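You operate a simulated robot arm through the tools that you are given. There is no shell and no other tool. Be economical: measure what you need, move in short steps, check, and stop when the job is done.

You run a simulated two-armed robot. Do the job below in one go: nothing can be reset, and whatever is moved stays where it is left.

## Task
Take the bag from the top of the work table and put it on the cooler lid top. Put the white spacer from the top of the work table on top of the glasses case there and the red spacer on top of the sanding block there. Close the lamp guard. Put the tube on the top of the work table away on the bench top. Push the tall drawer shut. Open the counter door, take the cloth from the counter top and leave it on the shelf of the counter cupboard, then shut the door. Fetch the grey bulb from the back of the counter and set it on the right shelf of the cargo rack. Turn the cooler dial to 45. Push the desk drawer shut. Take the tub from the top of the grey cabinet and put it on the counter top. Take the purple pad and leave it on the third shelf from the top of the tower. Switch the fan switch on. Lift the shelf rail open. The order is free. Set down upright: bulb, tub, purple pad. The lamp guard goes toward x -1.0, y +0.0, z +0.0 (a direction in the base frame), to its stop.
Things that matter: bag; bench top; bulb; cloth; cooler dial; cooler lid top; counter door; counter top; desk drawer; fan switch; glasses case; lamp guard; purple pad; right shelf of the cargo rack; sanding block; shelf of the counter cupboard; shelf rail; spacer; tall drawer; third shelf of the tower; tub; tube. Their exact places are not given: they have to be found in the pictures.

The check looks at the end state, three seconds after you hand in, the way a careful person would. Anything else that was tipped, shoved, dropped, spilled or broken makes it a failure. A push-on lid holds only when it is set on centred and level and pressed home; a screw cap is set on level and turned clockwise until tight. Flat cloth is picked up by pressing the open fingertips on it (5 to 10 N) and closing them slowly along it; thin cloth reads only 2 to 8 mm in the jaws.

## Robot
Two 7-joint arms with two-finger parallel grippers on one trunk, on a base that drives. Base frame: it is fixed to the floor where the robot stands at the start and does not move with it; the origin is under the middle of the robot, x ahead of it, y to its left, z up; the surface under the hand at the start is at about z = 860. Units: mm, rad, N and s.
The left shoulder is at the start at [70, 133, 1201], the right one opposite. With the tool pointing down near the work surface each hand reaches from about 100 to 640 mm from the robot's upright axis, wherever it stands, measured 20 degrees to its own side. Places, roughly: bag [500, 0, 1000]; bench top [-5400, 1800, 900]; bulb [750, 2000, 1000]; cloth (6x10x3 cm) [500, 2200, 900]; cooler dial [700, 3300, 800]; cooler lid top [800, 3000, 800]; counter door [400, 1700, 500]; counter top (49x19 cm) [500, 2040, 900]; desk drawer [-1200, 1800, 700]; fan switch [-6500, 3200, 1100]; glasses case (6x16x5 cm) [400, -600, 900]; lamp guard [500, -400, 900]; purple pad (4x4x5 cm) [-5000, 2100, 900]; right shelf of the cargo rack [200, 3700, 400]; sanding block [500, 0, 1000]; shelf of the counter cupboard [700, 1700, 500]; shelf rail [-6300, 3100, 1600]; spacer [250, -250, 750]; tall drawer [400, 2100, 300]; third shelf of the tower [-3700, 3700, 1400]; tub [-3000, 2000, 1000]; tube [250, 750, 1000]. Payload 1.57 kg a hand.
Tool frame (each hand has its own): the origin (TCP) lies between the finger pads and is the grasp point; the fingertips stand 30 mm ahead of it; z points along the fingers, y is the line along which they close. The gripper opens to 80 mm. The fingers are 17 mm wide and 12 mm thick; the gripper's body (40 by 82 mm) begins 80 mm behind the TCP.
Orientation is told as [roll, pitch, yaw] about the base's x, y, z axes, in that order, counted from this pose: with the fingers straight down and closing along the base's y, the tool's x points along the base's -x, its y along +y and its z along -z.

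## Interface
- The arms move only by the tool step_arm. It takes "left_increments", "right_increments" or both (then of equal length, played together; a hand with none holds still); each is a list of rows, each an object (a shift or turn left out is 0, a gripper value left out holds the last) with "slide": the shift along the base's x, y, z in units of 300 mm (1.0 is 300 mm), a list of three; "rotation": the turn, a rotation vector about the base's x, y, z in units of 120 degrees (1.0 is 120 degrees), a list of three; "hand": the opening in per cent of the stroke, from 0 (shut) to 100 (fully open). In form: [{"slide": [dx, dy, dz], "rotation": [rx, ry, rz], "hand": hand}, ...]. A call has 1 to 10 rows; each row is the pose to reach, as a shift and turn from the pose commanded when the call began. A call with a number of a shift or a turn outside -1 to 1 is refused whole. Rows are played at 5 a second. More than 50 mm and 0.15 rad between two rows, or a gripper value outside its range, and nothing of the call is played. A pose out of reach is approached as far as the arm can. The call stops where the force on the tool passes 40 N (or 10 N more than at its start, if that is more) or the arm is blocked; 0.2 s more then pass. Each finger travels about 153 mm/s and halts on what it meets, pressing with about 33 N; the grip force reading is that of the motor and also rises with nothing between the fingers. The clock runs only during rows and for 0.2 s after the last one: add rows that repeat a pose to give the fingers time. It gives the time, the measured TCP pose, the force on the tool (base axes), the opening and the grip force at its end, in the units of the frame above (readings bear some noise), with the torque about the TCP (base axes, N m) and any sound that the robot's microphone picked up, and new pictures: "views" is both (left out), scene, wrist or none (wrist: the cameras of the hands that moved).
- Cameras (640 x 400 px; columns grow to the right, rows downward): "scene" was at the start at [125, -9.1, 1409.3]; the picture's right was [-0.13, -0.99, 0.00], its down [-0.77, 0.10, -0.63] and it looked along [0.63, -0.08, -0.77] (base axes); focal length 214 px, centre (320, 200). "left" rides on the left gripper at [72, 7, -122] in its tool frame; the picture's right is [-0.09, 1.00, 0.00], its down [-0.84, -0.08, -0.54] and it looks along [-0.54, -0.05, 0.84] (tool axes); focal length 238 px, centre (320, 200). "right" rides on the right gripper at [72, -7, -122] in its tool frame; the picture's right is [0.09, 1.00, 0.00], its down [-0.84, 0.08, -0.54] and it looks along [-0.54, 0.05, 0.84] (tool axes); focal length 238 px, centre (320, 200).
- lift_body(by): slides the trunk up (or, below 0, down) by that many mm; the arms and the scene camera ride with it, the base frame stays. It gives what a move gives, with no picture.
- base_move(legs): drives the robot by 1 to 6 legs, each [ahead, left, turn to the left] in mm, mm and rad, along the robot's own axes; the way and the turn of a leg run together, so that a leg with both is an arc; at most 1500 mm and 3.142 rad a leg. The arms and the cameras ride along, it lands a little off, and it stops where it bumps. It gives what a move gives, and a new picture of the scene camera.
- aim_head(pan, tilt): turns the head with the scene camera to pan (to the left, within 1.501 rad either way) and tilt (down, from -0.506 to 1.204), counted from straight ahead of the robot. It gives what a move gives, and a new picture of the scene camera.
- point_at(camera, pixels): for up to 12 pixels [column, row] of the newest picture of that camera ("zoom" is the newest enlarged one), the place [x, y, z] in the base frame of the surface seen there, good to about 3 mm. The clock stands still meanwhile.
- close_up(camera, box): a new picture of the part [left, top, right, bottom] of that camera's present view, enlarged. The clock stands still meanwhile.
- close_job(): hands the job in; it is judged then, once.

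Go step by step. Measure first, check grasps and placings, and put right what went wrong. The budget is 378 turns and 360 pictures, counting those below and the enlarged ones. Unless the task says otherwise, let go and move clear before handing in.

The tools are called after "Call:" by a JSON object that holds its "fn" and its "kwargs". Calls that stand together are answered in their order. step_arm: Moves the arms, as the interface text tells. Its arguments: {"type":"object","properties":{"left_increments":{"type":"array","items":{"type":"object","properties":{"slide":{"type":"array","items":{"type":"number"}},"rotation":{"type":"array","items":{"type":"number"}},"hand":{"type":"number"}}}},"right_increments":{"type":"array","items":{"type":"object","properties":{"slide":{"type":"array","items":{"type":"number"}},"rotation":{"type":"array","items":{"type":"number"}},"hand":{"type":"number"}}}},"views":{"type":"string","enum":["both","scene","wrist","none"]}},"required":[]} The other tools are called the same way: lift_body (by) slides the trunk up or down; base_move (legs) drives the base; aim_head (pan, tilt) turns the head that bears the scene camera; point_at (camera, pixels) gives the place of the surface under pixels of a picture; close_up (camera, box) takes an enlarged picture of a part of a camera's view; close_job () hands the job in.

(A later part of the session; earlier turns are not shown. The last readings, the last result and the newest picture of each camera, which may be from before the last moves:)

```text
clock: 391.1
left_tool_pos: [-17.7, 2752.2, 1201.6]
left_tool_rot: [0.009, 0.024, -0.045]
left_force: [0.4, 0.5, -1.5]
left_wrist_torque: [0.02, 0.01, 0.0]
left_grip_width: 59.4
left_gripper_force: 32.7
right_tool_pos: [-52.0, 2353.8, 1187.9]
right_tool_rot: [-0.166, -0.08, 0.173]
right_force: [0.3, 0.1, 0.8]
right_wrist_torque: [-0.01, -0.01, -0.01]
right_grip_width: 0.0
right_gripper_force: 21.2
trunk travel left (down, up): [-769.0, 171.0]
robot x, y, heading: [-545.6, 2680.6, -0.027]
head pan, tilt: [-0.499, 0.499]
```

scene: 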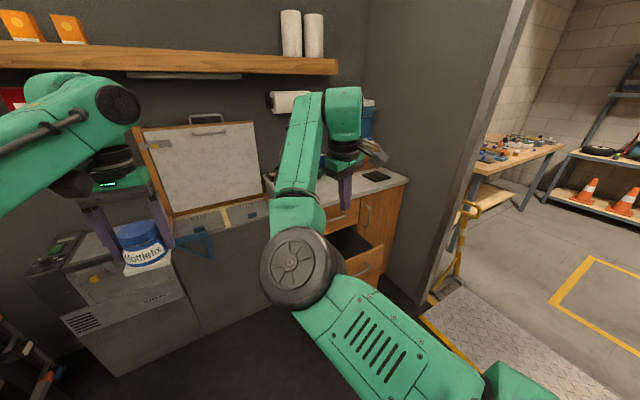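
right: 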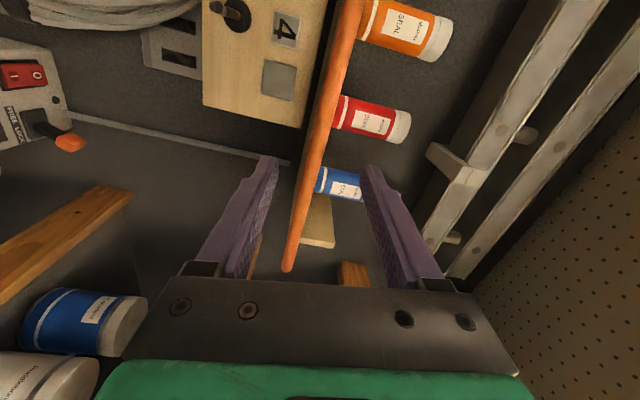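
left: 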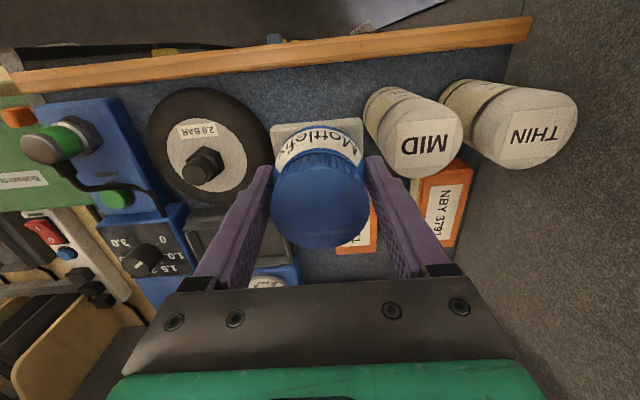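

I use the open floor to flip the right elbow back: lower, turn the hand horizontal, then raise.

Call:
{"fn": "step_arm", "kwargs": {"right_increments": [{"slide": [0, 0, -0.1], "rotation": [0.04, 0.02, 0]}, {"slide": [0, 0, -0.2], "rotation": [0.08, 0.04, 0]}, {"slide": [0, 0, -0.3], "rotation": [0.08, 0.04, -0.04]}, {"slide": [0, 0, -0.36], "rotation": [0.08, 0.04, -0.08]}], "views": "none"}}

Call:
{"fn": "step_arm", "kwargs": {"right_increments": [{"slide": [-0.02, 0.02, 0], "rotation": [0, -0.07, 0]}, {"slide": [-0.03, 0.04, 0], "rotation": [0, -0.14, 0]}, {"slide": [-0.04, 0.06, 0], "rotation": [0, -0.21, 0]}, {"slide": [-0.04, 0.08, 0], "rotation": [0, -0.28, 0]}, {"slide": [-0.04, 0.1, 0], "rotation": [0, -0.35, 0]}, {"slide": [-0.04, 0.12, 0], "rotation": [0, -0.42, 0]}, {"slide": [-0.04, 0.14, 0], "rotation": [0, -0.49, 0]}, {"slide": [-0.04, 0.16, 0], "rotation": [0, -0.56, 0]}, {"slide": [-0.04, 0.18, 0], "rotation": [0, -0.63, 0]}, {"slide": [-0.04, 0.2, 0], "rotation": [0, -0.7, 0]}], "views": "none"}}

```text
clock: 392.1
left_tool_pos: [-17.8, 2752.9, 1200.8]
left_tool_rot: [0.009, 0.025, -0.047]
left_force: [1.1, 1.3, -1.3]
left_wrist_torque: [0.0, 0.02, -0.03]
left_grip_width: 58.9
left_gripper_force: 32.9
right_tool_pos: [-51.3, 2353.4, 1080.0]
right_tool_rot: [0.007, -0.011, -0.003]
right_force: [0.3, 0.1, -0.5]
right_wrist_torque: [-0.01, 0.02, -0.01]
right_grip_width: 0.0
right_gripper_force: 21.4
trunk travel left (down, up): [-769.0, 171.0]
robot x, y, heading: [-545.7, 2681.7, -0.021]
head pan, tilt: [-0.499, 0.499]
```

```text
clock: 393.9
left_tool_pos: [-19.0, 2753.1, 1200.8]
left_tool_rot: [0.009, 0.026, -0.046]
left_force: [0.4, 0.2, -0.9]
left_wrist_torque: [-0.02, 0.01, 0.0]
left_grip_width: 59.3
left_gripper_force: 33.1
right_tool_pos: [-55.0, 2372.7, 1193.8]
right_tool_rot: [-0.566, -1.372, 0.497]
right_force: [-0.3, -0.2, -1.1]
right_wrist_torque: [0.0, 0.0, -0.01]
right_grip_width: 0.0
right_gripper_force: 20.7
right hand out of reach, approached as far as the arm can: row 1, 2, 3, 4
trunk travel left (down, up): [-769.0, 171.0]
robot x, y, heading: [-546.6, 2679.3, -0.029]
head pan, tilt: [-0.499, 0.499]
stopped in row 9 (right hand): the arm was blocked; the commanded pose is now the measured one
```

Call:
{"fn": "step_arm", "kwargs": {"right_increments": [{"slide": [0, 0, 0.1]}, {"slide": [0, 0, 0.2]}, {"slide": [0, 0, 0.3]}, {"slide": [0, 0, 0.34]}, {"slide": [0, 0, 0.31], "rotation": [0, 0.065, 0]}, {"slide": [0, 0, 0.28], "rotation": [0, 0.13, 0]}, {"slide": [0, 0, 0.24], "rotation": [0, 0.195, 0]}, {"slide": [0, 0, 0.2], "rotation": [0, 0.26, 0]}], "views": "none"}}

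Call:
{"fn": "step_arm", "kwargs": {"right_increments": [{"slide": [0, 0, -0.03], "rotation": [0, 0.065, 0]}, {"slide": [0, 0, -0.06], "rotation": [0, 0.13, 0]}, {"slide": [0, 0, -0.1], "rotation": [0, 0.195, 0]}, {"slide": [0, 0, -0.14], "rotation": [0, 0.26, 0]}, {"slide": [0, 0, -0.18], "rotation": [0, 0.325, 0]}, {"slide": [0, 0, -0.22], "rotation": [0, 0.39, 0]}], "views": "scene"}}

```text
clock: 395.7
left_tool_pos: [-18.4, 2754.0, 1200.8]
left_tool_rot: [0.007, 0.025, -0.046]
left_force: [-0.4, -0.8, -0.3]
left_wrist_torque: [0.01, 0.02, 0.04]
left_grip_width: 59.3
left_gripper_force: 32.9
right_tool_pos: [-54.3, 2373.2, 1252.2]
right_tool_rot: [-0.174, -0.843, 0.134]
right_force: [0.3, -0.6, 0.4]
right_wrist_torque: [0.01, 0.0, 0.0]
right_grip_width: 0.1
right_gripper_force: 21.7
trunk travel left (down, up): [-769.0, 171.0]
robot x, y, heading: [-538.9, 2678.8, -0.023]
head pan, tilt: [-0.499, 0.499]
```

```text
clock: 397.1
left_tool_pos: [-16.3, 2752.8, 1200.3]
left_tool_rot: [0.008, 0.026, -0.046]
left_force: [0.1, -0.4, -1.4]
left_wrist_torque: [-0.01, 0.03, -0.03]
left_grip_width: 59.1
left_gripper_force: 32.9
right_tool_pos: [-53.1, 2374.3, 1186.1]
right_tool_rot: [-0.075, -0.034, 0.089]
right_force: [0.2, -0.3, 0.0]
right_wrist_torque: [-0.01, 0.02, 0.0]
right_grip_width: 0.0
right_gripper_force: 21.0
trunk travel left (down, up): [-769.0, 171.0]
robot x, y, heading: [-546.4, 2679.6, -0.023]
head pan, tilt: [-0.499, 0.499]
```

scene: 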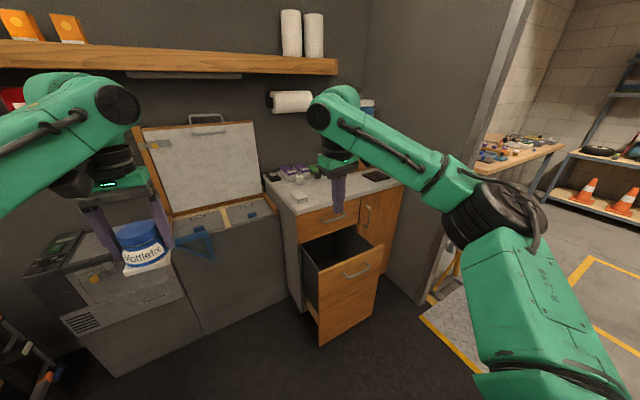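

Both arms are normal again. I measure the tall drawer, the door and the counter top.

Call:
{"fn": "close_up", "kwargs": {"camera": "scene", "box": [255, 140, 425, 350]}}

Call:
{"fn": "point_at", "kwargs": {"camera": "scene", "pixels": [[350, 270], [320, 280], [380, 250], [345, 300], [357, 270], [367, 215], [390, 210], [345, 225], [290, 190], [303, 178], [318, 172], [375, 176]]}}

```text
1.90 times, centred on (340, 245) of scene
```

zoom: 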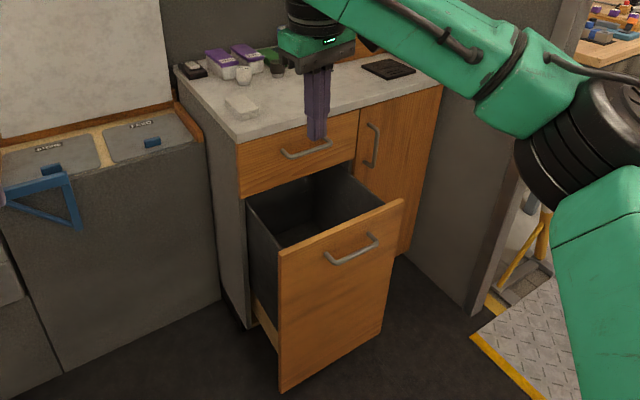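

```text
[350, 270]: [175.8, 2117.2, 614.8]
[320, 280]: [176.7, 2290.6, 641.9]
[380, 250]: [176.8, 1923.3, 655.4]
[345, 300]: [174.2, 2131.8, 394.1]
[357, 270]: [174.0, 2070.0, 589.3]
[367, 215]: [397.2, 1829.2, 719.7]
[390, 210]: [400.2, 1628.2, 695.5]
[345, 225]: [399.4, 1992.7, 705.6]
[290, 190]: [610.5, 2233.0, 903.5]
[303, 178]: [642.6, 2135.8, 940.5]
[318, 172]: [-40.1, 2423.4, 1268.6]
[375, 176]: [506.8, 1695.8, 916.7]
```

The drawer front is at x 175; the counter front at x≈400, top z≈900. I first set the tub down; I drive in front of the counter.

Call:
{"fn": "base_move", "kwargs": {"legs": [[0, -600, 0.023], [430, 0, 0]]}}

Call:
{"fn": "aim_head", "kwargs": {"pan": -0.1, "tilt": 0.75}}

```text
clock: 402.7
left_tool_pos: [406.1, 2175.5, 1201.9]
left_tool_rot: [0.009, 0.024, -0.022]
left_force: [0.2, 0.5, -0.3]
left_wrist_torque: [-0.02, 0.02, 0.03]
left_grip_width: 58.7
left_gripper_force: 32.8
right_tool_pos: [378.4, 1799.3, 1187.3]
right_tool_rot: [-0.077, -0.036, 0.11]
right_force: [0.2, 0.5, -0.1]
right_wrist_torque: [0.02, -0.01, 0.02]
right_grip_width: 0.1
right_gripper_force: 21.2
trunk travel left (down, up): [-769.0, 171.0]
robot x, y, heading: [-120.1, 2093.5, 0.002]
head pan, tilt: [-0.499, 0.499]
```

scene: 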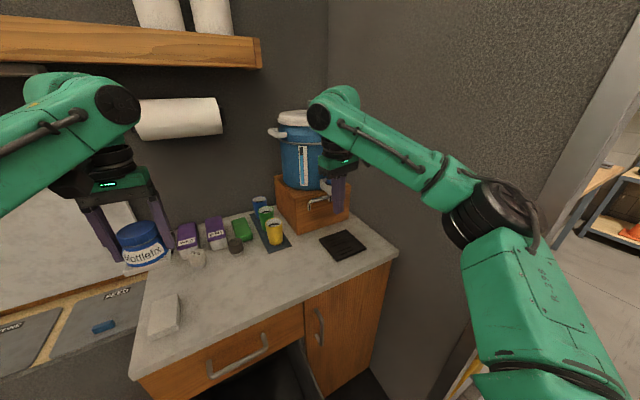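

```text
clock: 403.5
left_tool_pos: [408.1, 2177.6, 1200.9]
left_tool_rot: [0.009, 0.024, -0.023]
left_force: [0.3, 0.1, -0.8]
left_wrist_torque: [-0.02, -0.02, -0.02]
left_grip_width: 59.2
left_gripper_force: 32.9
right_tool_pos: [380.5, 1797.4, 1185.3]
right_tool_rot: [-0.077, -0.034, 0.11]
right_force: [-0.7, -0.3, -0.6]
right_wrist_torque: [0.01, -0.04, 0.03]
right_grip_width: 0.1
right_gripper_force: 21.7
trunk travel left (down, up): [-769.0, 171.0]
robot x, y, heading: [-119.5, 2094.6, -0.002]
head pan, tilt: [-0.099, 0.75]
```

scene: 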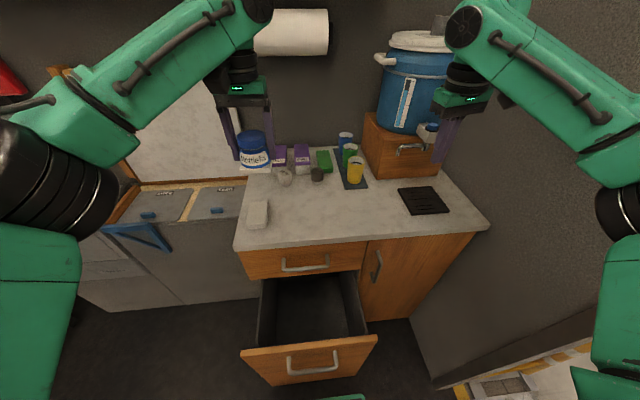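

Call:
{"fn": "close_up", "kwargs": {"camera": "scene", "box": [230, 120, 490, 260]}}

Call:
{"fn": "point_at", "kwargs": {"camera": "scene", "pixels": [[258, 214], [258, 203], [258, 225], [285, 178], [316, 174], [300, 165], [323, 165], [355, 178], [340, 215], [375, 215], [420, 205], [245, 250]]}}

```text
2.46 times, centred on (360, 190) of scene
```

zoom: 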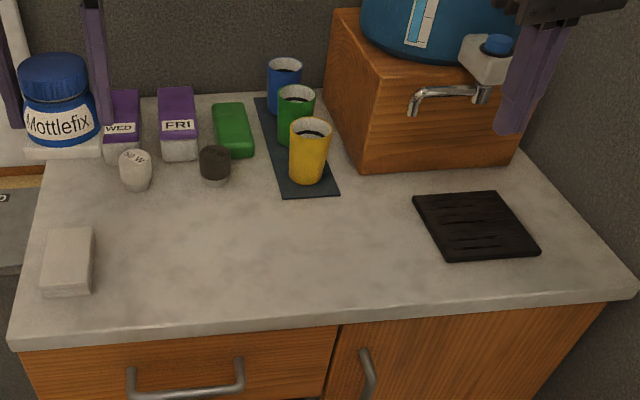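

```text
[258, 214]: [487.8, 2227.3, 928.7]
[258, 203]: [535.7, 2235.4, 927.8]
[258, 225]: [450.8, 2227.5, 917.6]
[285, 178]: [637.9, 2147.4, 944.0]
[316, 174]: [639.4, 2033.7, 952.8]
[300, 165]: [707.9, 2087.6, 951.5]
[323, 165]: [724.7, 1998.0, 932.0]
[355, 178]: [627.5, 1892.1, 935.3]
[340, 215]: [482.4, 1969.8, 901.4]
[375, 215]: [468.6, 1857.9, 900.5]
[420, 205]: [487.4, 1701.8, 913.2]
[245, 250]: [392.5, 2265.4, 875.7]
```

Counter top is z 901; the cloth is at (498,2228), grey bulb at (639,2034). I set the tub at about (455,2090).

Call:
{"fn": "step_arm", "kwargs": {"left_increments": [{"slide": [0.04, -0.08, -0.1]}, {"slide": [0.08, -0.16, -0.2]}, {"slide": [0.12, -0.24, -0.3]}, {"slide": [0.157, -0.29, -0.42]}, {"slide": [0.157, -0.29, -0.56]}, {"slide": [0.157, -0.29, -0.7]}, {"slide": [0.157, -0.29, -0.8]}], "views": "both"}}

```text
clock: 405.1
left_tool_pos: [456.7, 2089.7, 958.5]
left_tool_rot: [0.009, 0.024, -0.024]
left_force: [0.2, -0.2, -0.5]
left_wrist_torque: [-0.02, -0.01, 0.0]
left_grip_width: 59.2
left_gripper_force: 33.0
left hand out of reach, approached as far as the arm can: row 4
right_tool_pos: [381.3, 1797.4, 1185.7]
right_tool_rot: [-0.075, -0.034, 0.11]
right_force: [-0.5, 0.1, 0.0]
right_wrist_torque: [0.0, 0.03, -0.01]
right_grip_width: 0.0
right_gripper_force: 21.3
trunk travel left (down, up): [-769.0, 171.0]
robot x, y, heading: [-116.9, 2095.9, -0.002]
head pan, tilt: [-0.099, 0.75]
```

scene: 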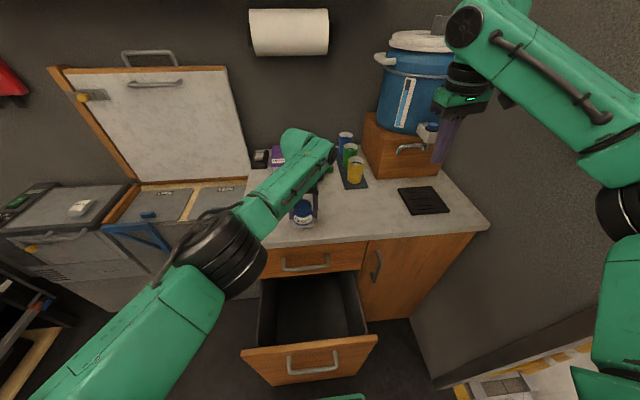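
left: 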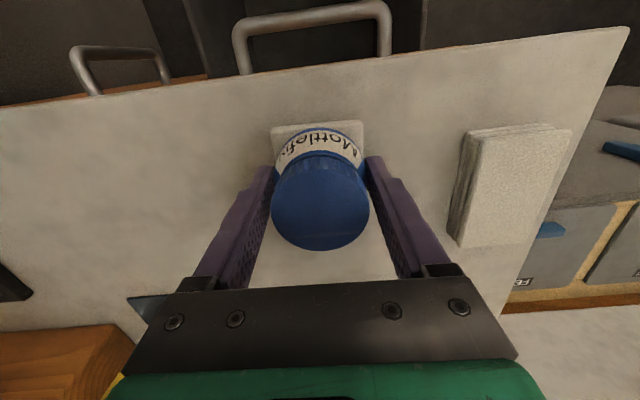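

Above a clear spot. I lower until contact and release.

Call:
{"fn": "step_arm", "kwargs": {"left_increments": [{"slide": [0, 0, -0.025]}, {"slide": [0, 0, -0.038]}, {"slide": [0, 0, -0.044]}, {"slide": [0, 0, -0.048]}, {"slide": [0, 0, -0.048]}], "views": "none"}}

```text
clock: 406.3
left_tool_pos: [456.5, 2091.0, 946.1]
left_tool_rot: [0.008, 0.024, -0.023]
left_force: [0.2, 0.3, -2.0]
left_wrist_torque: [-0.02, 0.04, 0.01]
left_grip_width: 59.1
left_gripper_force: 33.4
right_tool_pos: [380.6, 1797.8, 1186.2]
right_tool_rot: [-0.076, -0.032, 0.11]
right_force: [0.0, -0.1, -0.3]
right_wrist_torque: [0.01, -0.01, -0.01]
right_grip_width: 0.0
right_gripper_force: 21.3
trunk travel left (down, up): [-769.0, 171.0]
robot x, y, heading: [-113.1, 2094.4, -0.002]
head pan, tilt: [-0.099, 0.75]
```

Call:
{"fn": "step_arm", "kwargs": {"left_increments": [{"slide": [0, 0, -0.006]}, {"slide": [0, 0, -0.012]}, {"slide": [0, 0, -0.012]}], "views": "none"}}

```text
clock: 407.1
left_tool_pos: [455.2, 2090.0, 943.8]
left_tool_rot: [0.007, 0.019, -0.022]
left_force: [4.5, 0.8, 13.4]
left_wrist_torque: [-0.35, 0.18, 0.09]
left_grip_width: 59.4
left_gripper_force: 33.4
right_tool_pos: [380.2, 1797.5, 1185.9]
right_tool_rot: [-0.076, -0.036, 0.112]
right_force: [-0.1, -0.1, 0.0]
right_wrist_torque: [0.03, -0.01, 0.0]
right_grip_width: 0.3
right_gripper_force: 21.8
trunk travel left (down, up): [-769.0, 171.0]
robot x, y, heading: [-119.0, 2087.5, 0.001]
head pan, tilt: [-0.099, 0.75]
```

Call:
{"fn": "step_arm", "kwargs": {"left_increments": [{"slide": [0, 0, 0.004], "hand": 88}, {"slide": [0, 0, 0.004], "hand": 92}, {"slide": [0, 0, 0.004], "hand": 92}, {"slide": [0, 0, 0.12]}, {"slide": [0, 0, 0.26]}, {"slide": [0, 0, 0.4]}], "views": "wrist"}}

```text
clock: 408.5
left_tool_pos: [450.6, 2089.8, 1066.2]
left_tool_rot: [0.009, 0.02, -0.024]
left_force: [-0.8, -0.9, -0.4]
left_wrist_torque: [0.0, -0.04, 0.01]
left_grip_width: 73.8
left_gripper_force: 0.1
right_tool_pos: [379.5, 1797.2, 1187.3]
right_tool_rot: [-0.078, -0.036, 0.11]
right_force: [-0.6, -0.6, 0.7]
right_wrist_torque: [0.0, -0.04, -0.01]
right_grip_width: 0.0
right_gripper_force: 21.8
trunk travel left (down, up): [-769.0, 171.0]
robot x, y, heading: [-113.4, 2092.6, -0.001]
head pan, tilt: [-0.099, 0.75]
```

left: 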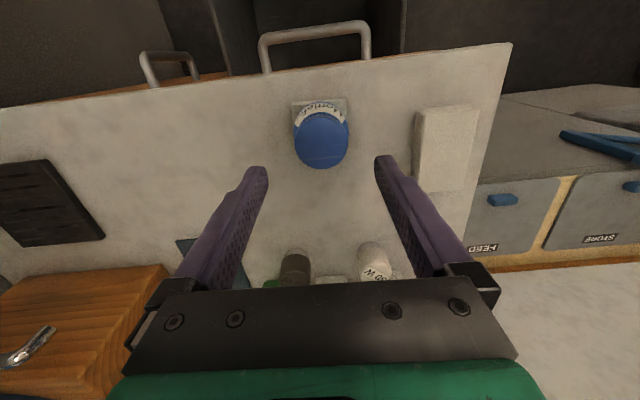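

The tub stands on the counter. Next the tall drawer: I back up, lower the trunk, and bring the right fist, tilted forward, to its front.

Call:
{"fn": "base_move", "kwargs": {"legs": [[-200, 0, 0]]}}

Call:
{"fn": "lift_body", "kwargs": {"by": -250}}

Call:
{"fn": "step_arm", "kwargs": {"right_increments": [{"slide": [-0.02, 0.08, -0.1], "rotation": [0.015, -0.04, -0.02]}, {"slide": [-0.04, 0.16, -0.2], "rotation": [0.034, -0.08, -0.05]}, {"slide": [-0.08, 0.24, -0.32], "rotation": [0.034, -0.12, -0.05]}, {"slide": [-0.12, 0.32, -0.44], "rotation": [0.034, -0.16, -0.05]}, {"slide": [-0.14, 0.4, -0.56], "rotation": [0.034, -0.197, -0.05]}, {"slide": [-0.14, 0.48, -0.68], "rotation": [0.034, -0.197, -0.05]}, {"slide": [-0.14, 0.54, -0.79], "rotation": [0.034, -0.197, -0.05]}, {"slide": [-0.14, 0.56, -0.89], "rotation": [0.034, -0.197, -0.05]}], "views": "both"}}

```text
clock: 410.1
left_tool_pos: [253.6, 2090.8, 1063.0]
left_tool_rot: [0.009, 0.027, -0.024]
left_force: [0.1, 0.4, -0.1]
left_wrist_torque: [0.0, 0.03, 0.0]
left_grip_width: 73.7
left_gripper_force: 0.0
right_tool_pos: [182.5, 1797.8, 1184.9]
right_tool_rot: [-0.075, -0.031, 0.108]
right_force: [0.5, 0.1, 0.1]
right_wrist_torque: [0.0, 0.02, 0.02]
right_grip_width: 0.0
right_gripper_force: 21.3
trunk travel left (down, up): [-769.0, 171.0]
robot x, y, heading: [-318.6, 2096.4, -0.004]
head pan, tilt: [-0.099, 0.75]
```

scene: 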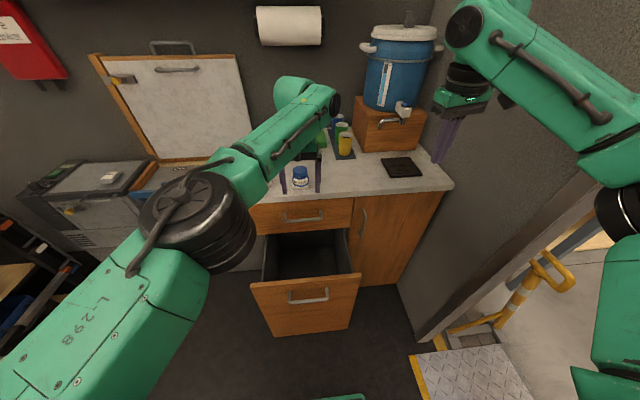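

```text
clock: 412.7
left_tool_pos: [252.0, 2089.2, 814.4]
left_tool_rot: [0.01, 0.022, -0.025]
left_force: [0.1, 0.3, 0.2]
left_wrist_torque: [-0.02, 0.0, -0.03]
left_grip_width: 73.9
left_gripper_force: 0.0
right_tool_pos: [179.8, 1797.4, 936.4]
right_tool_rot: [-0.076, -0.035, 0.108]
right_force: [-0.7, -0.6, 0.6]
right_wrist_torque: [0.01, 0.04, -0.03]
right_grip_width: 0.0
right_gripper_force: 21.6
trunk travel left (down, up): [-519.0, 421.0]
robot x, y, heading: [-315.4, 2095.7, 0.001]
head pan, tilt: [-0.099, 0.75]
```

```text
clock: 414.5
left_tool_pos: [252.2, 2089.1, 814.0]
left_tool_rot: [0.009, 0.023, -0.024]
left_force: [0.1, -0.1, 0.5]
left_wrist_torque: [-0.02, -0.01, 0.04]
left_grip_width: 73.7
left_gripper_force: 0.1
right_tool_pos: [138.9, 1964.1, 671.5]
right_tool_rot: [-0.026, -0.451, -0.008]
right_force: [-0.1, 0.3, -0.4]
right_wrist_torque: [-0.01, 0.0, 0.02]
right_grip_width: 0.0
right_gripper_force: 21.2
trunk travel left (down, up): [-519.0, 421.0]
robot x, y, heading: [-317.7, 2089.2, -0.004]
head pan, tilt: [-0.099, 0.75]
```

scene: 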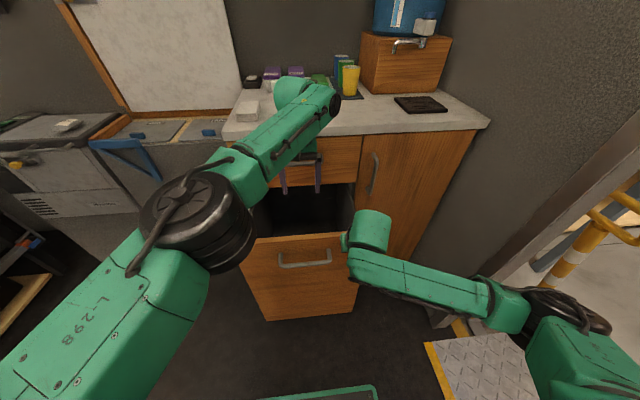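
right: 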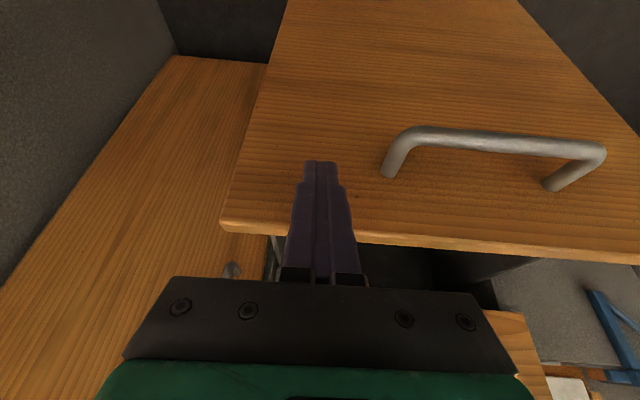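

The fist is at the drawer front, clear of handles. I push, while pulling the left hand back.

Call:
{"fn": "step_arm", "kwargs": {"left_increments": [{"slide": [-0.05, 0.02, 0.04]}, {"slide": [-0.1, 0.04, 0.08]}, {"slide": [-0.15, 0.06, 0.12]}, {"slide": [-0.2, 0.08, 0.16]}, {"slide": [-0.25, 0.1, 0.2]}, {"slide": [-0.3, 0.12, 0.24]}, {"slide": [-0.35, 0.14, 0.28]}, {"slide": [-0.4, 0.16, 0.3]}, {"slide": [-0.45, 0.18, 0.3]}, {"slide": [-0.45, 0.18, 0.3]}], "right_increments": [{"slide": [0.06, 0, 0]}, {"slide": [0.12, 0, 0]}, {"slide": [0.18, 0, 0]}, {"slide": [0.24, 0, 0]}, {"slide": [0.3, 0, 0]}, {"slide": [0.36, 0, 0]}, {"slide": [0.42, 0, 0]}, {"slide": [0.46, 0, 0]}, {"slide": [0.5, 0, 0]}, {"slide": [0.53, 0, 0]}], "views": "scene"}}

```text
clock: 416.7
left_tool_pos: [117.7, 2143.5, 905.8]
left_tool_rot: [0.008, 0.024, -0.024]
left_force: [-0.8, 0.2, -0.1]
left_wrist_torque: [-0.02, 0.01, 0.0]
left_grip_width: 73.5
left_gripper_force: 0.1
right_tool_pos: [297.7, 1967.4, 668.5]
right_tool_rot: [-0.025, -0.452, -0.012]
right_force: [0.2, -0.1, -0.8]
right_wrist_torque: [-0.01, -0.01, -0.02]
right_grip_width: 0.0
right_gripper_force: 21.1
trunk travel left (down, up): [-519.0, 421.0]
robot x, y, heading: [-316.9, 2095.4, -0.009]
head pan, tilt: [-0.099, 0.75]
```

scene: 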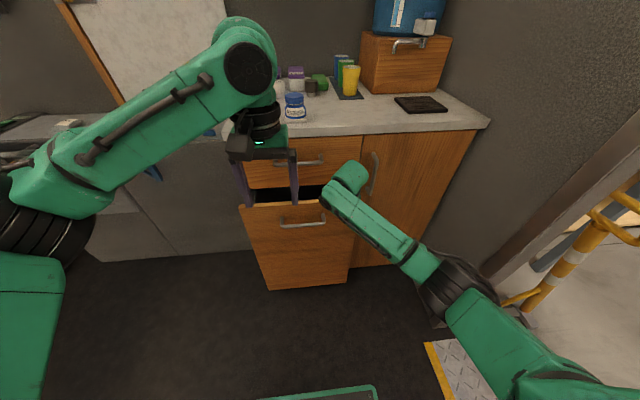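

Call:
{"fn": "base_move", "kwargs": {"legs": [[65, 0, 0]]}}

Call:
{"fn": "step_arm", "kwargs": {"right_increments": [{"slide": [0.03, 0, 0]}, {"slide": [0.06, 0, 0]}, {"slide": [0.09, 0, 0]}, {"slide": [0.12, 0, 0]}, {"slide": [0.15, 0, 0]}, {"slide": [0.18, 0, 0]}], "views": "both"}}

```text
clock: 417.7
left_tool_pos: [182.3, 2143.2, 905.4]
left_tool_rot: [0.006, 0.025, -0.025]
left_force: [-0.1, 0.2, 0.1]
left_wrist_torque: [0.01, 0.05, -0.01]
left_grip_width: 73.5
left_gripper_force: 0.1
right_tool_pos: [362.7, 1966.2, 668.8]
right_tool_rot: [-0.026, -0.447, -0.009]
right_force: [0.2, 0.7, -0.3]
right_wrist_torque: [0.03, -0.02, 0.02]
right_grip_width: 0.0
right_gripper_force: 21.3
trunk travel left (down, up): [-519.0, 421.0]
robot x, y, heading: [-251.5, 2096.0, -0.006]
head pan, tilt: [-0.099, 0.75]
```

scene: 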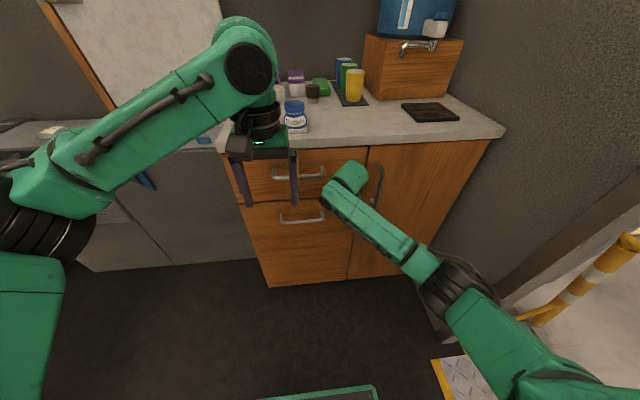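

```text
clock: 418.6
left_tool_pos: [176.9, 2142.8, 907.4]
left_tool_rot: [0.009, 0.021, -0.028]
left_force: [-0.8, -0.4, -0.3]
left_wrist_torque: [-0.04, 0.03, -0.03]
left_grip_width: 73.5
left_gripper_force: 0.1
right_tool_pos: [379.7, 1966.7, 666.6]
right_tool_rot: [-0.027, -0.427, -0.01]
right_force: [-22.8, -0.8, 7.8]
right_wrist_torque: [0.01, 0.38, 0.01]
right_grip_width: 0.0
right_gripper_force: 21.5
trunk travel left (down, up): [-519.0, 421.0]
robot x, y, heading: [-249.2, 2095.8, -0.007]
head pan, tilt: [-0.099, 0.75]
stopped in row 4 (right hand): the force on the tool passed its limit at 52 N (the readings are from after the stop); the commanded pose is now the measured one
```

scene: 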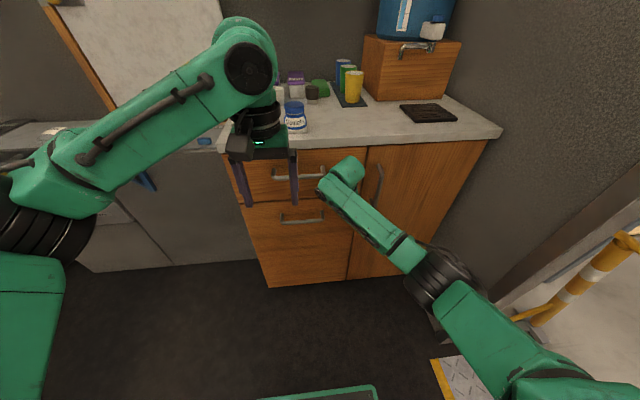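
right: 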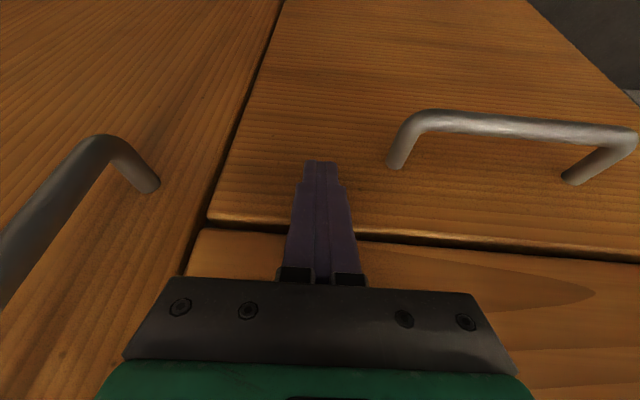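

The tall drawer is flush. I back the hand off and measure the counter door's handle.

Call:
{"fn": "step_arm", "kwargs": {"right_increments": [{"slide": [-0.12, 0, 0]}, {"slide": [-0.26, -0.05, 0.03]}, {"slide": [-0.4, -0.15, 0.05]}], "views": "wrist"}}

Call:
{"fn": "point_at", "kwargs": {"camera": "scene", "pixels": [[378, 172], [381, 185], [376, 200], [371, 206], [430, 200], [480, 160], [350, 240], [320, 190]]}}

```text
refused: row 3 steps farther than a row can; nothing moved
```

```text
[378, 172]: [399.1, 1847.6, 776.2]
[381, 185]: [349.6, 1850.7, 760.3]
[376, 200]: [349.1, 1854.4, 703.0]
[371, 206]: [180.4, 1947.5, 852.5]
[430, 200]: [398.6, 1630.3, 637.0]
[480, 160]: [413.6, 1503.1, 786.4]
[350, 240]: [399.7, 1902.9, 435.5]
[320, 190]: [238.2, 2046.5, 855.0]
```

The handle is a vertical bar at (350,1852), z ≈690–775; hinge side y≈1510. I bring the right jaws to straddle it.

Call:
{"fn": "step_arm", "kwargs": {"right_increments": [{"slide": [-0.12, 0, 0]}, {"slide": [-0.24, -0.05, 0.03]}, {"slide": [-0.32, -0.15, 0.08], "hand": 50}, {"slide": [-0.32, -0.27, 0.15]}, {"slide": [-0.32, -0.385, 0.23]}], "views": "both"}}

```text
clock: 419.8
left_tool_pos: [180.4, 2141.9, 904.9]
left_tool_rot: [0.01, 0.022, -0.025]
left_force: [-0.1, -0.4, -0.2]
left_wrist_torque: [0.03, -0.02, -0.01]
left_grip_width: 73.7
left_gripper_force: 0.2
right_tool_pos: [288.5, 1849.1, 733.0]
right_tool_rot: [-0.026, -0.428, -0.013]
right_force: [0.0, 0.9, -0.3]
right_wrist_torque: [-0.03, -0.01, -0.01]
right_grip_width: 39.9
right_gripper_force: 0.1
trunk travel left (down, up): [-519.0, 421.0]
robot x, y, heading: [-247.7, 2096.6, -0.005]
head pan, tilt: [-0.099, 0.75]
```

scene: 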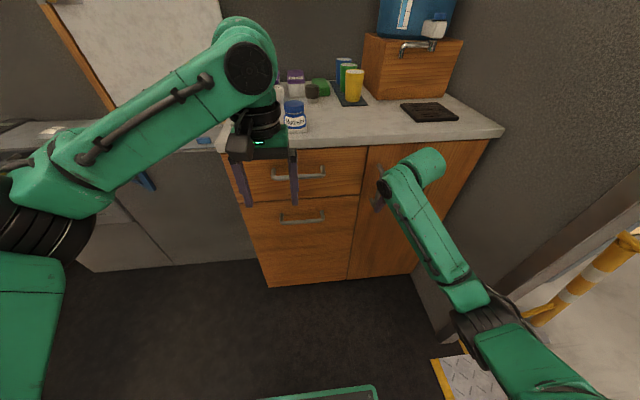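
right: 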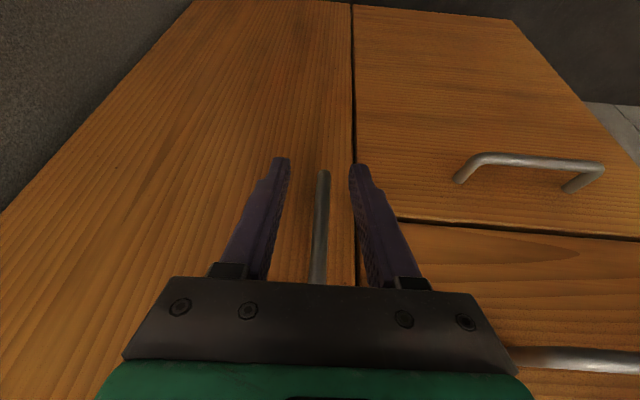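

The bar (320,220) lies between the fingers. I move in and close.

Call:
{"fn": "step_arm", "kwargs": {"right_increments": [{"slide": [0.1, 0.005, 0]}, {"slide": [0.2, 0.005, 0]}, {"slide": [0.2, 0.005, 0], "hand": 0}, {"slide": [0.2, 0.005, 0], "hand": 0}, {"slide": [0.2, 0.005, 0], "hand": 0}], "views": "wrist"}}

```text
clock: 420.9
left_tool_pos: [180.5, 2144.0, 904.9]
left_tool_rot: [0.007, 0.026, -0.026]
left_force: [1.4, -1.1, -0.5]
left_wrist_torque: [-0.05, -0.02, -0.02]
left_grip_width: 73.7
left_gripper_force: 0.1
right_tool_pos: [345.8, 1853.9, 731.3]
right_tool_rot: [-0.026, -0.429, -0.007]
right_force: [-1.6, 11.9, -2.8]
right_wrist_torque: [0.92, 0.07, 0.18]
right_grip_width: 13.7
right_gripper_force: 30.3
trunk travel left (down, up): [-519.0, 421.0]
robot x, y, heading: [-254.7, 2096.5, -0.003]
head pan, tilt: [-0.099, 0.75]
```

right: 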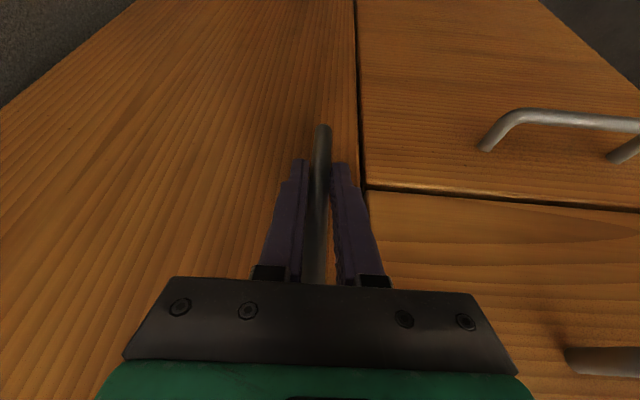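

The bar is gripped. I pull the door along its arc, turning the hand with it.

Call:
{"fn": "step_arm", "kwargs": {"right_increments": [{"slide": [-0.099, -0.02, 0], "rotation": [0, 0, 0.042]}, {"slide": [-0.196, -0.048, 0], "rotation": [0, 0, 0.083]}, {"slide": [-0.291, -0.085, 0], "rotation": [0, 0, 0.125]}, {"slide": [-0.381, -0.13, 0], "rotation": [0, 0, 0.167]}, {"slide": [-0.468, -0.182, 0], "rotation": [0, 0, 0.208]}, {"slide": [-0.55, -0.242, 0], "rotation": [0, 0, 0.25]}], "views": "both"}}

```text
clock: 422.4
left_tool_pos: [183.4, 2137.9, 904.2]
left_tool_rot: [0.013, 0.026, -0.028]
left_force: [0.4, 0.3, 0.6]
left_wrist_torque: [0.01, -0.01, 0.01]
left_grip_width: 73.9
left_gripper_force: 0.1
right_tool_pos: [183.8, 1770.9, 733.1]
right_tool_rot: [-0.03, -0.43, 0.506]
right_force: [20.1, -24.3, 0.7]
right_wrist_torque: [-0.01, 0.27, -0.41]
right_grip_width: 14.1
right_gripper_force: 30.5
trunk travel left (down, up): [-519.0, 421.0]
robot x, y, heading: [-246.7, 2091.3, -0.013]
head pan, tilt: [-0.099, 0.75]
```

scene: 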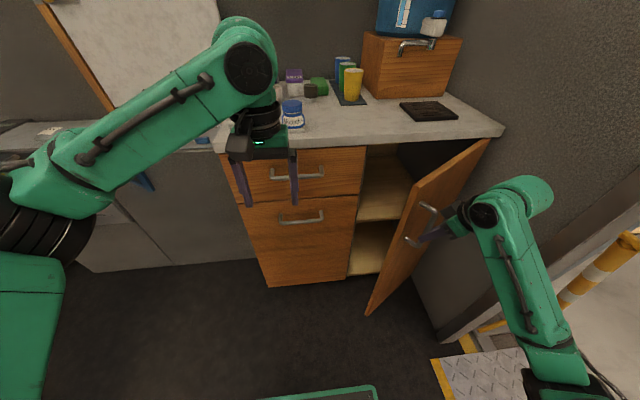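
right: 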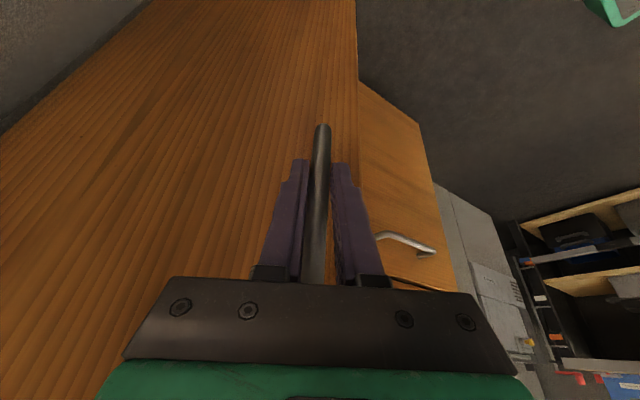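

The door is about 32° open. I continue on a corrected arc.

Call:
{"fn": "step_arm", "kwargs": {"right_increments": [{"slide": [-0.057, -0.08, 0], "rotation": [0, 0, 0.042]}, {"slide": [-0.118, -0.153, 0], "rotation": [0, 0, 0.083]}, {"slide": [-0.173, -0.23, 0], "rotation": [0, 0, 0.125]}, {"slide": [-0.22, -0.313, 0], "rotation": [0, 0, 0.167]}, {"slide": [-0.26, -0.4, 0], "rotation": [0, 0, 0.208]}, {"slide": [-0.293, -0.489, 0], "rotation": [0, 0, 0.25]}, {"slide": [-0.318, -0.58, 0], "rotation": [0, 0, 0.292]}, {"slide": [-0.333, -0.673, 0], "rotation": [0, 0, 0.333]}], "views": "both"}}

```text
clock: 424.1
left_tool_pos: [182.3, 2144.7, 904.5]
left_tool_rot: [0.007, 0.024, -0.026]
left_force: [0.3, 0.6, 0.3]
left_wrist_torque: [-0.04, 0.0, 0.02]
left_grip_width: 73.8
left_gripper_force: 0.0
right_tool_pos: [82.5, 1579.8, 731.2]
right_tool_rot: [-0.026, -0.43, 1.212]
right_force: [13.5, -1.8, 5.7]
right_wrist_torque: [0.8, -0.09, -0.26]
right_grip_width: 14.0
right_gripper_force: 30.3
trunk travel left (down, up): [-519.0, 421.0]
robot x, y, heading: [-255.4, 2093.0, -0.008]
head pan, tilt: [-0.099, 0.75]
```

scene: 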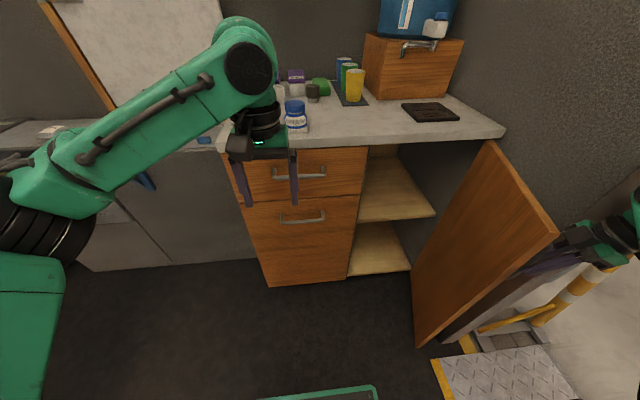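
right: 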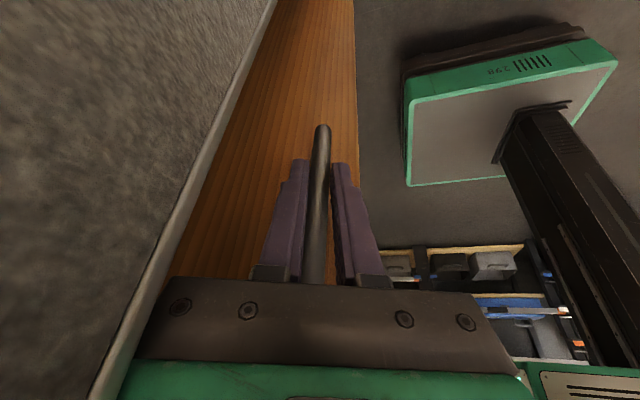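

The door is ~75° open. I release the handle and withdraw the right hand.

Call:
{"fn": "step_arm", "kwargs": {"right_increments": [{"slide": [0, 0, 0], "hand": 50}, {"slide": [0, 0, 0], "hand": 50}, {"slide": [-0.05, -0.1, 0.03]}, {"slide": [-0.12, -0.18, 0.1]}, {"slide": [-0.25, -0.2, 0.18], "rotation": [0, 0, -0.07]}, {"slide": [-0.38, -0.16, 0.24], "rotation": [0, 0, -0.14]}, {"slide": [-0.48, -0.08, 0.3], "rotation": [0, 0, -0.21]}, {"slide": [-0.5, 0.05, 0.36], "rotation": [0, 0, -0.28]}, {"slide": [-0.46, 0.18, 0.42], "rotation": [0, 0, -0.35]}, {"slide": [-0.4, 0.3, 0.46], "rotation": [0, 0, -0.42]}], "views": "scene"}}

```text
clock: 424.8
left_tool_pos: [180.0, 2143.4, 905.0]
left_tool_rot: [0.009, 0.022, -0.027]
left_force: [-0.5, -0.4, -0.2]
left_wrist_torque: [0.04, -0.03, 0.01]
left_grip_width: 73.6
left_gripper_force: 0.0
right_tool_pos: [79.3, 1579.8, 731.4]
right_tool_rot: [-0.019, -0.439, 1.233]
right_force: [4.9, 12.6, 1.7]
right_wrist_torque: [-1.42, 0.47, 0.55]
right_grip_width: 39.8
right_gripper_force: 0.0
trunk travel left (down, up): [-519.0, 421.0]
robot x, y, heading: [-253.5, 2094.2, -0.005]
head pan, tilt: [-0.099, 0.75]
stopped in row 3 (right hand): the force on the tool passed its limit at 65 N (the readings are from after the stop); the commanded pose is now the measured one
```

scene: 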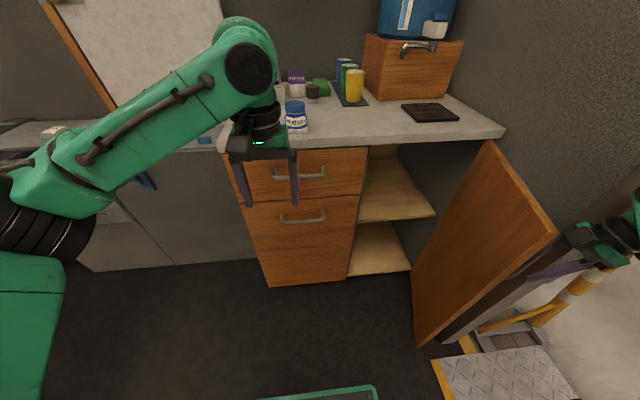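

The wrist met the jamb behind it. Since the fingers straddle the vertical bar, I raise straight up to clear it instead.

Call:
{"fn": "step_arm", "kwargs": {"right_increments": [{"slide": [-0.015, 0.0, 0.03]}, {"slide": [-0.02, 0.0, 0.15]}, {"slide": [-0.02, 0.0, 0.28]}, {"slide": [-0.02, 0.0, 0.4]}, {"slide": [-0.1, 0, 0.45]}, {"slide": [-0.24, 0, 0.48]}, {"slide": [-0.38, 0.04, 0.5], "rotation": [0, 0, -0.06]}, {"slide": [-0.5, 0.1, 0.5], "rotation": [0, 0, -0.12]}], "views": "both"}}

```text
clock: 426.6
left_tool_pos: [179.0, 2144.5, 906.7]
left_tool_rot: [0.007, 0.023, -0.027]
left_force: [0.4, -0.5, -0.7]
left_wrist_torque: [-0.01, 0.0, -0.03]
left_grip_width: 73.7
left_gripper_force: 0.0
right_tool_pos: [-54.9, 1622.3, 859.4]
right_tool_rot: [-0.024, -0.437, 0.974]
right_force: [-0.1, 0.4, 0.1]
right_wrist_torque: [0.0, -0.03, -0.03]
right_grip_width: 40.0
right_gripper_force: 0.0
right hand out of reach, approached as far as the arm can: row 6, 7, 8
trunk travel left (down, up): [-519.0, 421.0]
robot x, y, heading: [-253.7, 2094.8, -0.002]
head pan, tilt: [-0.099, 0.75]
```

scene: 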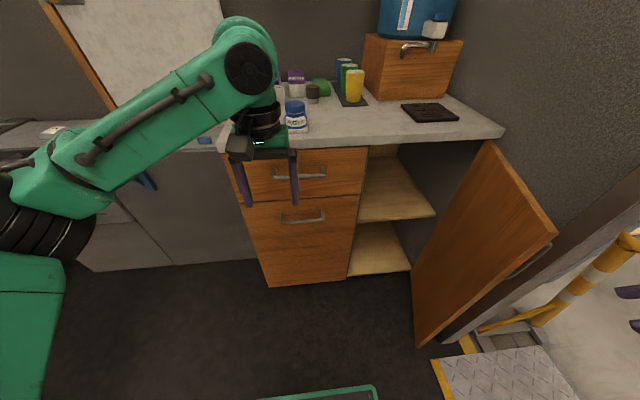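
right: 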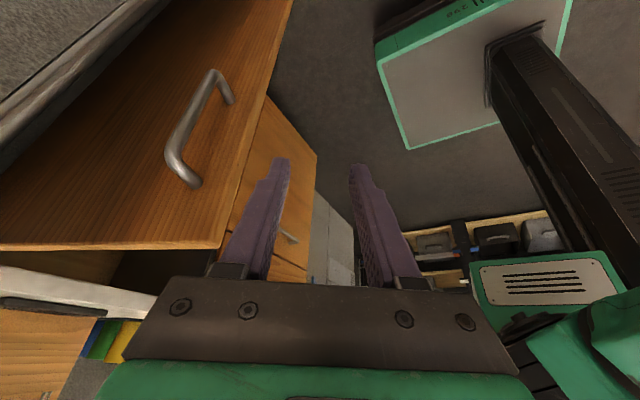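

The hand is free; the door stands open. I measure the cupboard's shelf.

Call:
{"fn": "point_at", "kwargs": {"camera": "scene", "pixels": [[395, 195], [380, 215], [420, 210], [390, 170], [375, 255], [400, 262], [380, 270], [366, 190], [435, 212], [490, 140], [415, 280], [555, 235]]}}

Call:
{"fn": "close_up", "kwargs": {"camera": "scene", "box": [340, 120, 560, 350]}}

```text
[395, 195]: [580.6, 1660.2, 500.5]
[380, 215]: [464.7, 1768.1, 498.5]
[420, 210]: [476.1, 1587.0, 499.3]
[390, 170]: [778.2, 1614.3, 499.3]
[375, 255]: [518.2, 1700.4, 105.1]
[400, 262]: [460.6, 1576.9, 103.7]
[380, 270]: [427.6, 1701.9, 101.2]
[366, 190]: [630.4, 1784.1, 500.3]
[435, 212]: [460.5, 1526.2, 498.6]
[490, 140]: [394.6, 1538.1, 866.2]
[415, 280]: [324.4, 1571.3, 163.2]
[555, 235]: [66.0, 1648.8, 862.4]
```

```text
1.74 times, centred on (450, 235) of scene
```

zoom: 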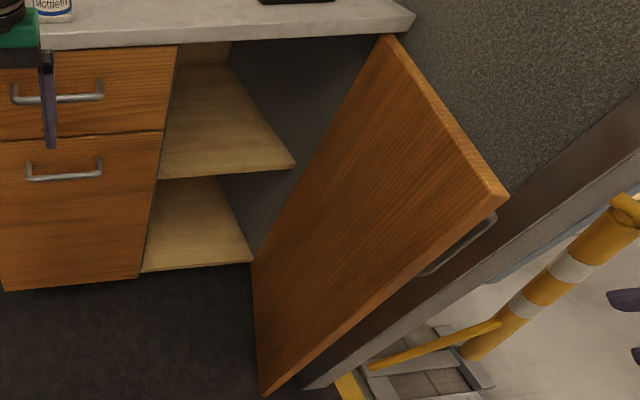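

The shelf is at z 500 (front edge x≈445). The cloth should be gripped horizontally from the front, so I move left, raise the trunk and reshape the right arm.

Call:
{"fn": "base_move", "kwargs": {"legs": [[-60, 285, 0]]}}

Call:
{"fn": "lift_body", "kwargs": {"by": 200}}

Call:
{"fn": "step_arm", "kwargs": {"right_increments": [{"slide": [0.1, 0.05, 0], "rotation": [0.01, 0.03, -0.07]}, {"slide": [0.22, 0.1, 0], "rotation": [0.01, 0.06, -0.14]}, {"slide": [0.34, 0.16, 0], "rotation": [0.01, 0.09, -0.21]}, {"slide": [0.46, 0.22, 0], "rotation": [0.01, 0.13, -0.28]}, {"slide": [0.58, 0.28, 0], "rotation": [0.01, 0.17, -0.35]}, {"slide": [0.7, 0.34, 0], "rotation": [0.012, 0.207, -0.42]}, {"slide": [0.82, 0.4, 0], "rotation": [0.012, 0.207, -0.465]}, {"slide": [0.92, 0.46, 0.0], "rotation": [0.012, 0.207, -0.465]}], "views": "scene"}}

```text
clock: 428.6
left_tool_pos: [122.2, 2429.2, 906.9]
left_tool_rot: [0.009, 0.022, -0.025]
left_force: [-0.3, -0.4, 0.1]
left_wrist_torque: [0.01, 0.01, -0.03]
left_grip_width: 73.4
left_gripper_force: 0.1
right_tool_pos: [-113.3, 1907.4, 858.7]
right_tool_rot: [-0.025, -0.438, 0.976]
right_force: [1.1, 0.4, 0.5]
right_wrist_torque: [0.03, -0.01, 0.01]
right_grip_width: 39.9
right_gripper_force: 0.0
trunk travel left (down, up): [-519.0, 421.0]
robot x, y, heading: [-309.0, 2380.0, -0.005]
head pan, tilt: [-0.099, 0.75]
```

scene: 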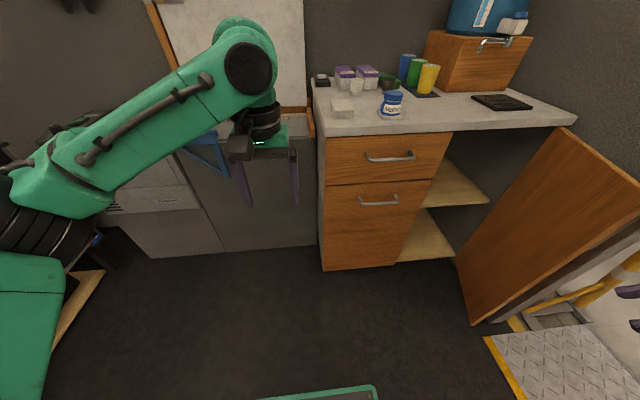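

```text
clock: 430.8
left_tool_pos: [123.7, 2428.8, 1105.9]
left_tool_rot: [0.009, 0.023, -0.024]
left_force: [0.1, -0.1, -1.2]
left_wrist_torque: [-0.03, 0.02, -0.01]
left_grip_width: 73.7
left_gripper_force: 0.1
right_tool_pos: [-112.8, 1908.1, 1059.9]
right_tool_rot: [-0.019, -0.439, 0.976]
right_force: [-0.4, -0.1, -0.1]
right_wrist_torque: [0.01, 0.01, -0.02]
right_grip_width: 39.8
right_gripper_force: 0.0
trunk travel left (down, up): [-719.0, 221.0]
robot x, y, heading: [-311.3, 2377.8, -0.004]
head pan, tilt: [-0.099, 0.75]
```

```text
refused: row 1 steps farther than a row can; nothing moved
```

Call:
{"fn": "step_arm", "kwargs": {"right_increments": [{"slide": [0.1, 0.05, 0], "rotation": [0, 0.02, -0.06]}, {"slide": [0.22, 0.1, 0], "rotation": [0, 0.04, -0.12]}, {"slide": [0.34, 0.16, 0], "rotation": [0, 0.06, -0.18]}, {"slide": [0.46, 0.22, 0], "rotation": [0, 0.09, -0.24]}, {"slide": [0.58, 0.28, 0], "rotation": [0, 0.12, -0.3]}, {"slide": [0.7, 0.34, 0], "rotation": [0, 0.15, -0.36]}, {"slide": [0.82, 0.4, 0], "rotation": [0, 0.18, -0.42]}, {"slide": [0.92, 0.46, 0.0], "rotation": [0, 0.2, -0.465]}], "views": "scene"}}

```text
clock: 432.6
left_tool_pos: [124.6, 2430.9, 1104.2]
left_tool_rot: [0.01, 0.025, -0.026]
left_force: [-0.1, 1.9, -0.9]
left_wrist_torque: [0.04, 0.02, 0.01]
left_grip_width: 73.4
left_gripper_force: 0.1
right_tool_pos: [164.2, 2046.1, 1058.6]
right_tool_rot: [0.16, -0.076, -0.062]
right_force: [0.6, 0.2, -0.2]
right_wrist_torque: [-0.01, 0.02, 0.01]
right_grip_width: 40.3
right_gripper_force: 0.1
trunk travel left (down, up): [-719.0, 221.0]
robot x, y, heading: [-309.5, 2379.6, -0.002]
head pan, tilt: [-0.099, 0.75]
```

scene: 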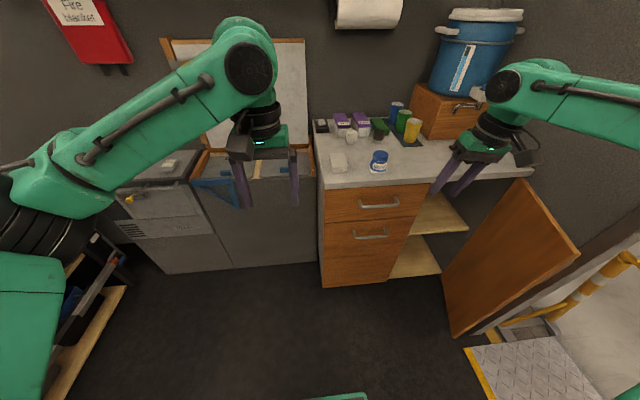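

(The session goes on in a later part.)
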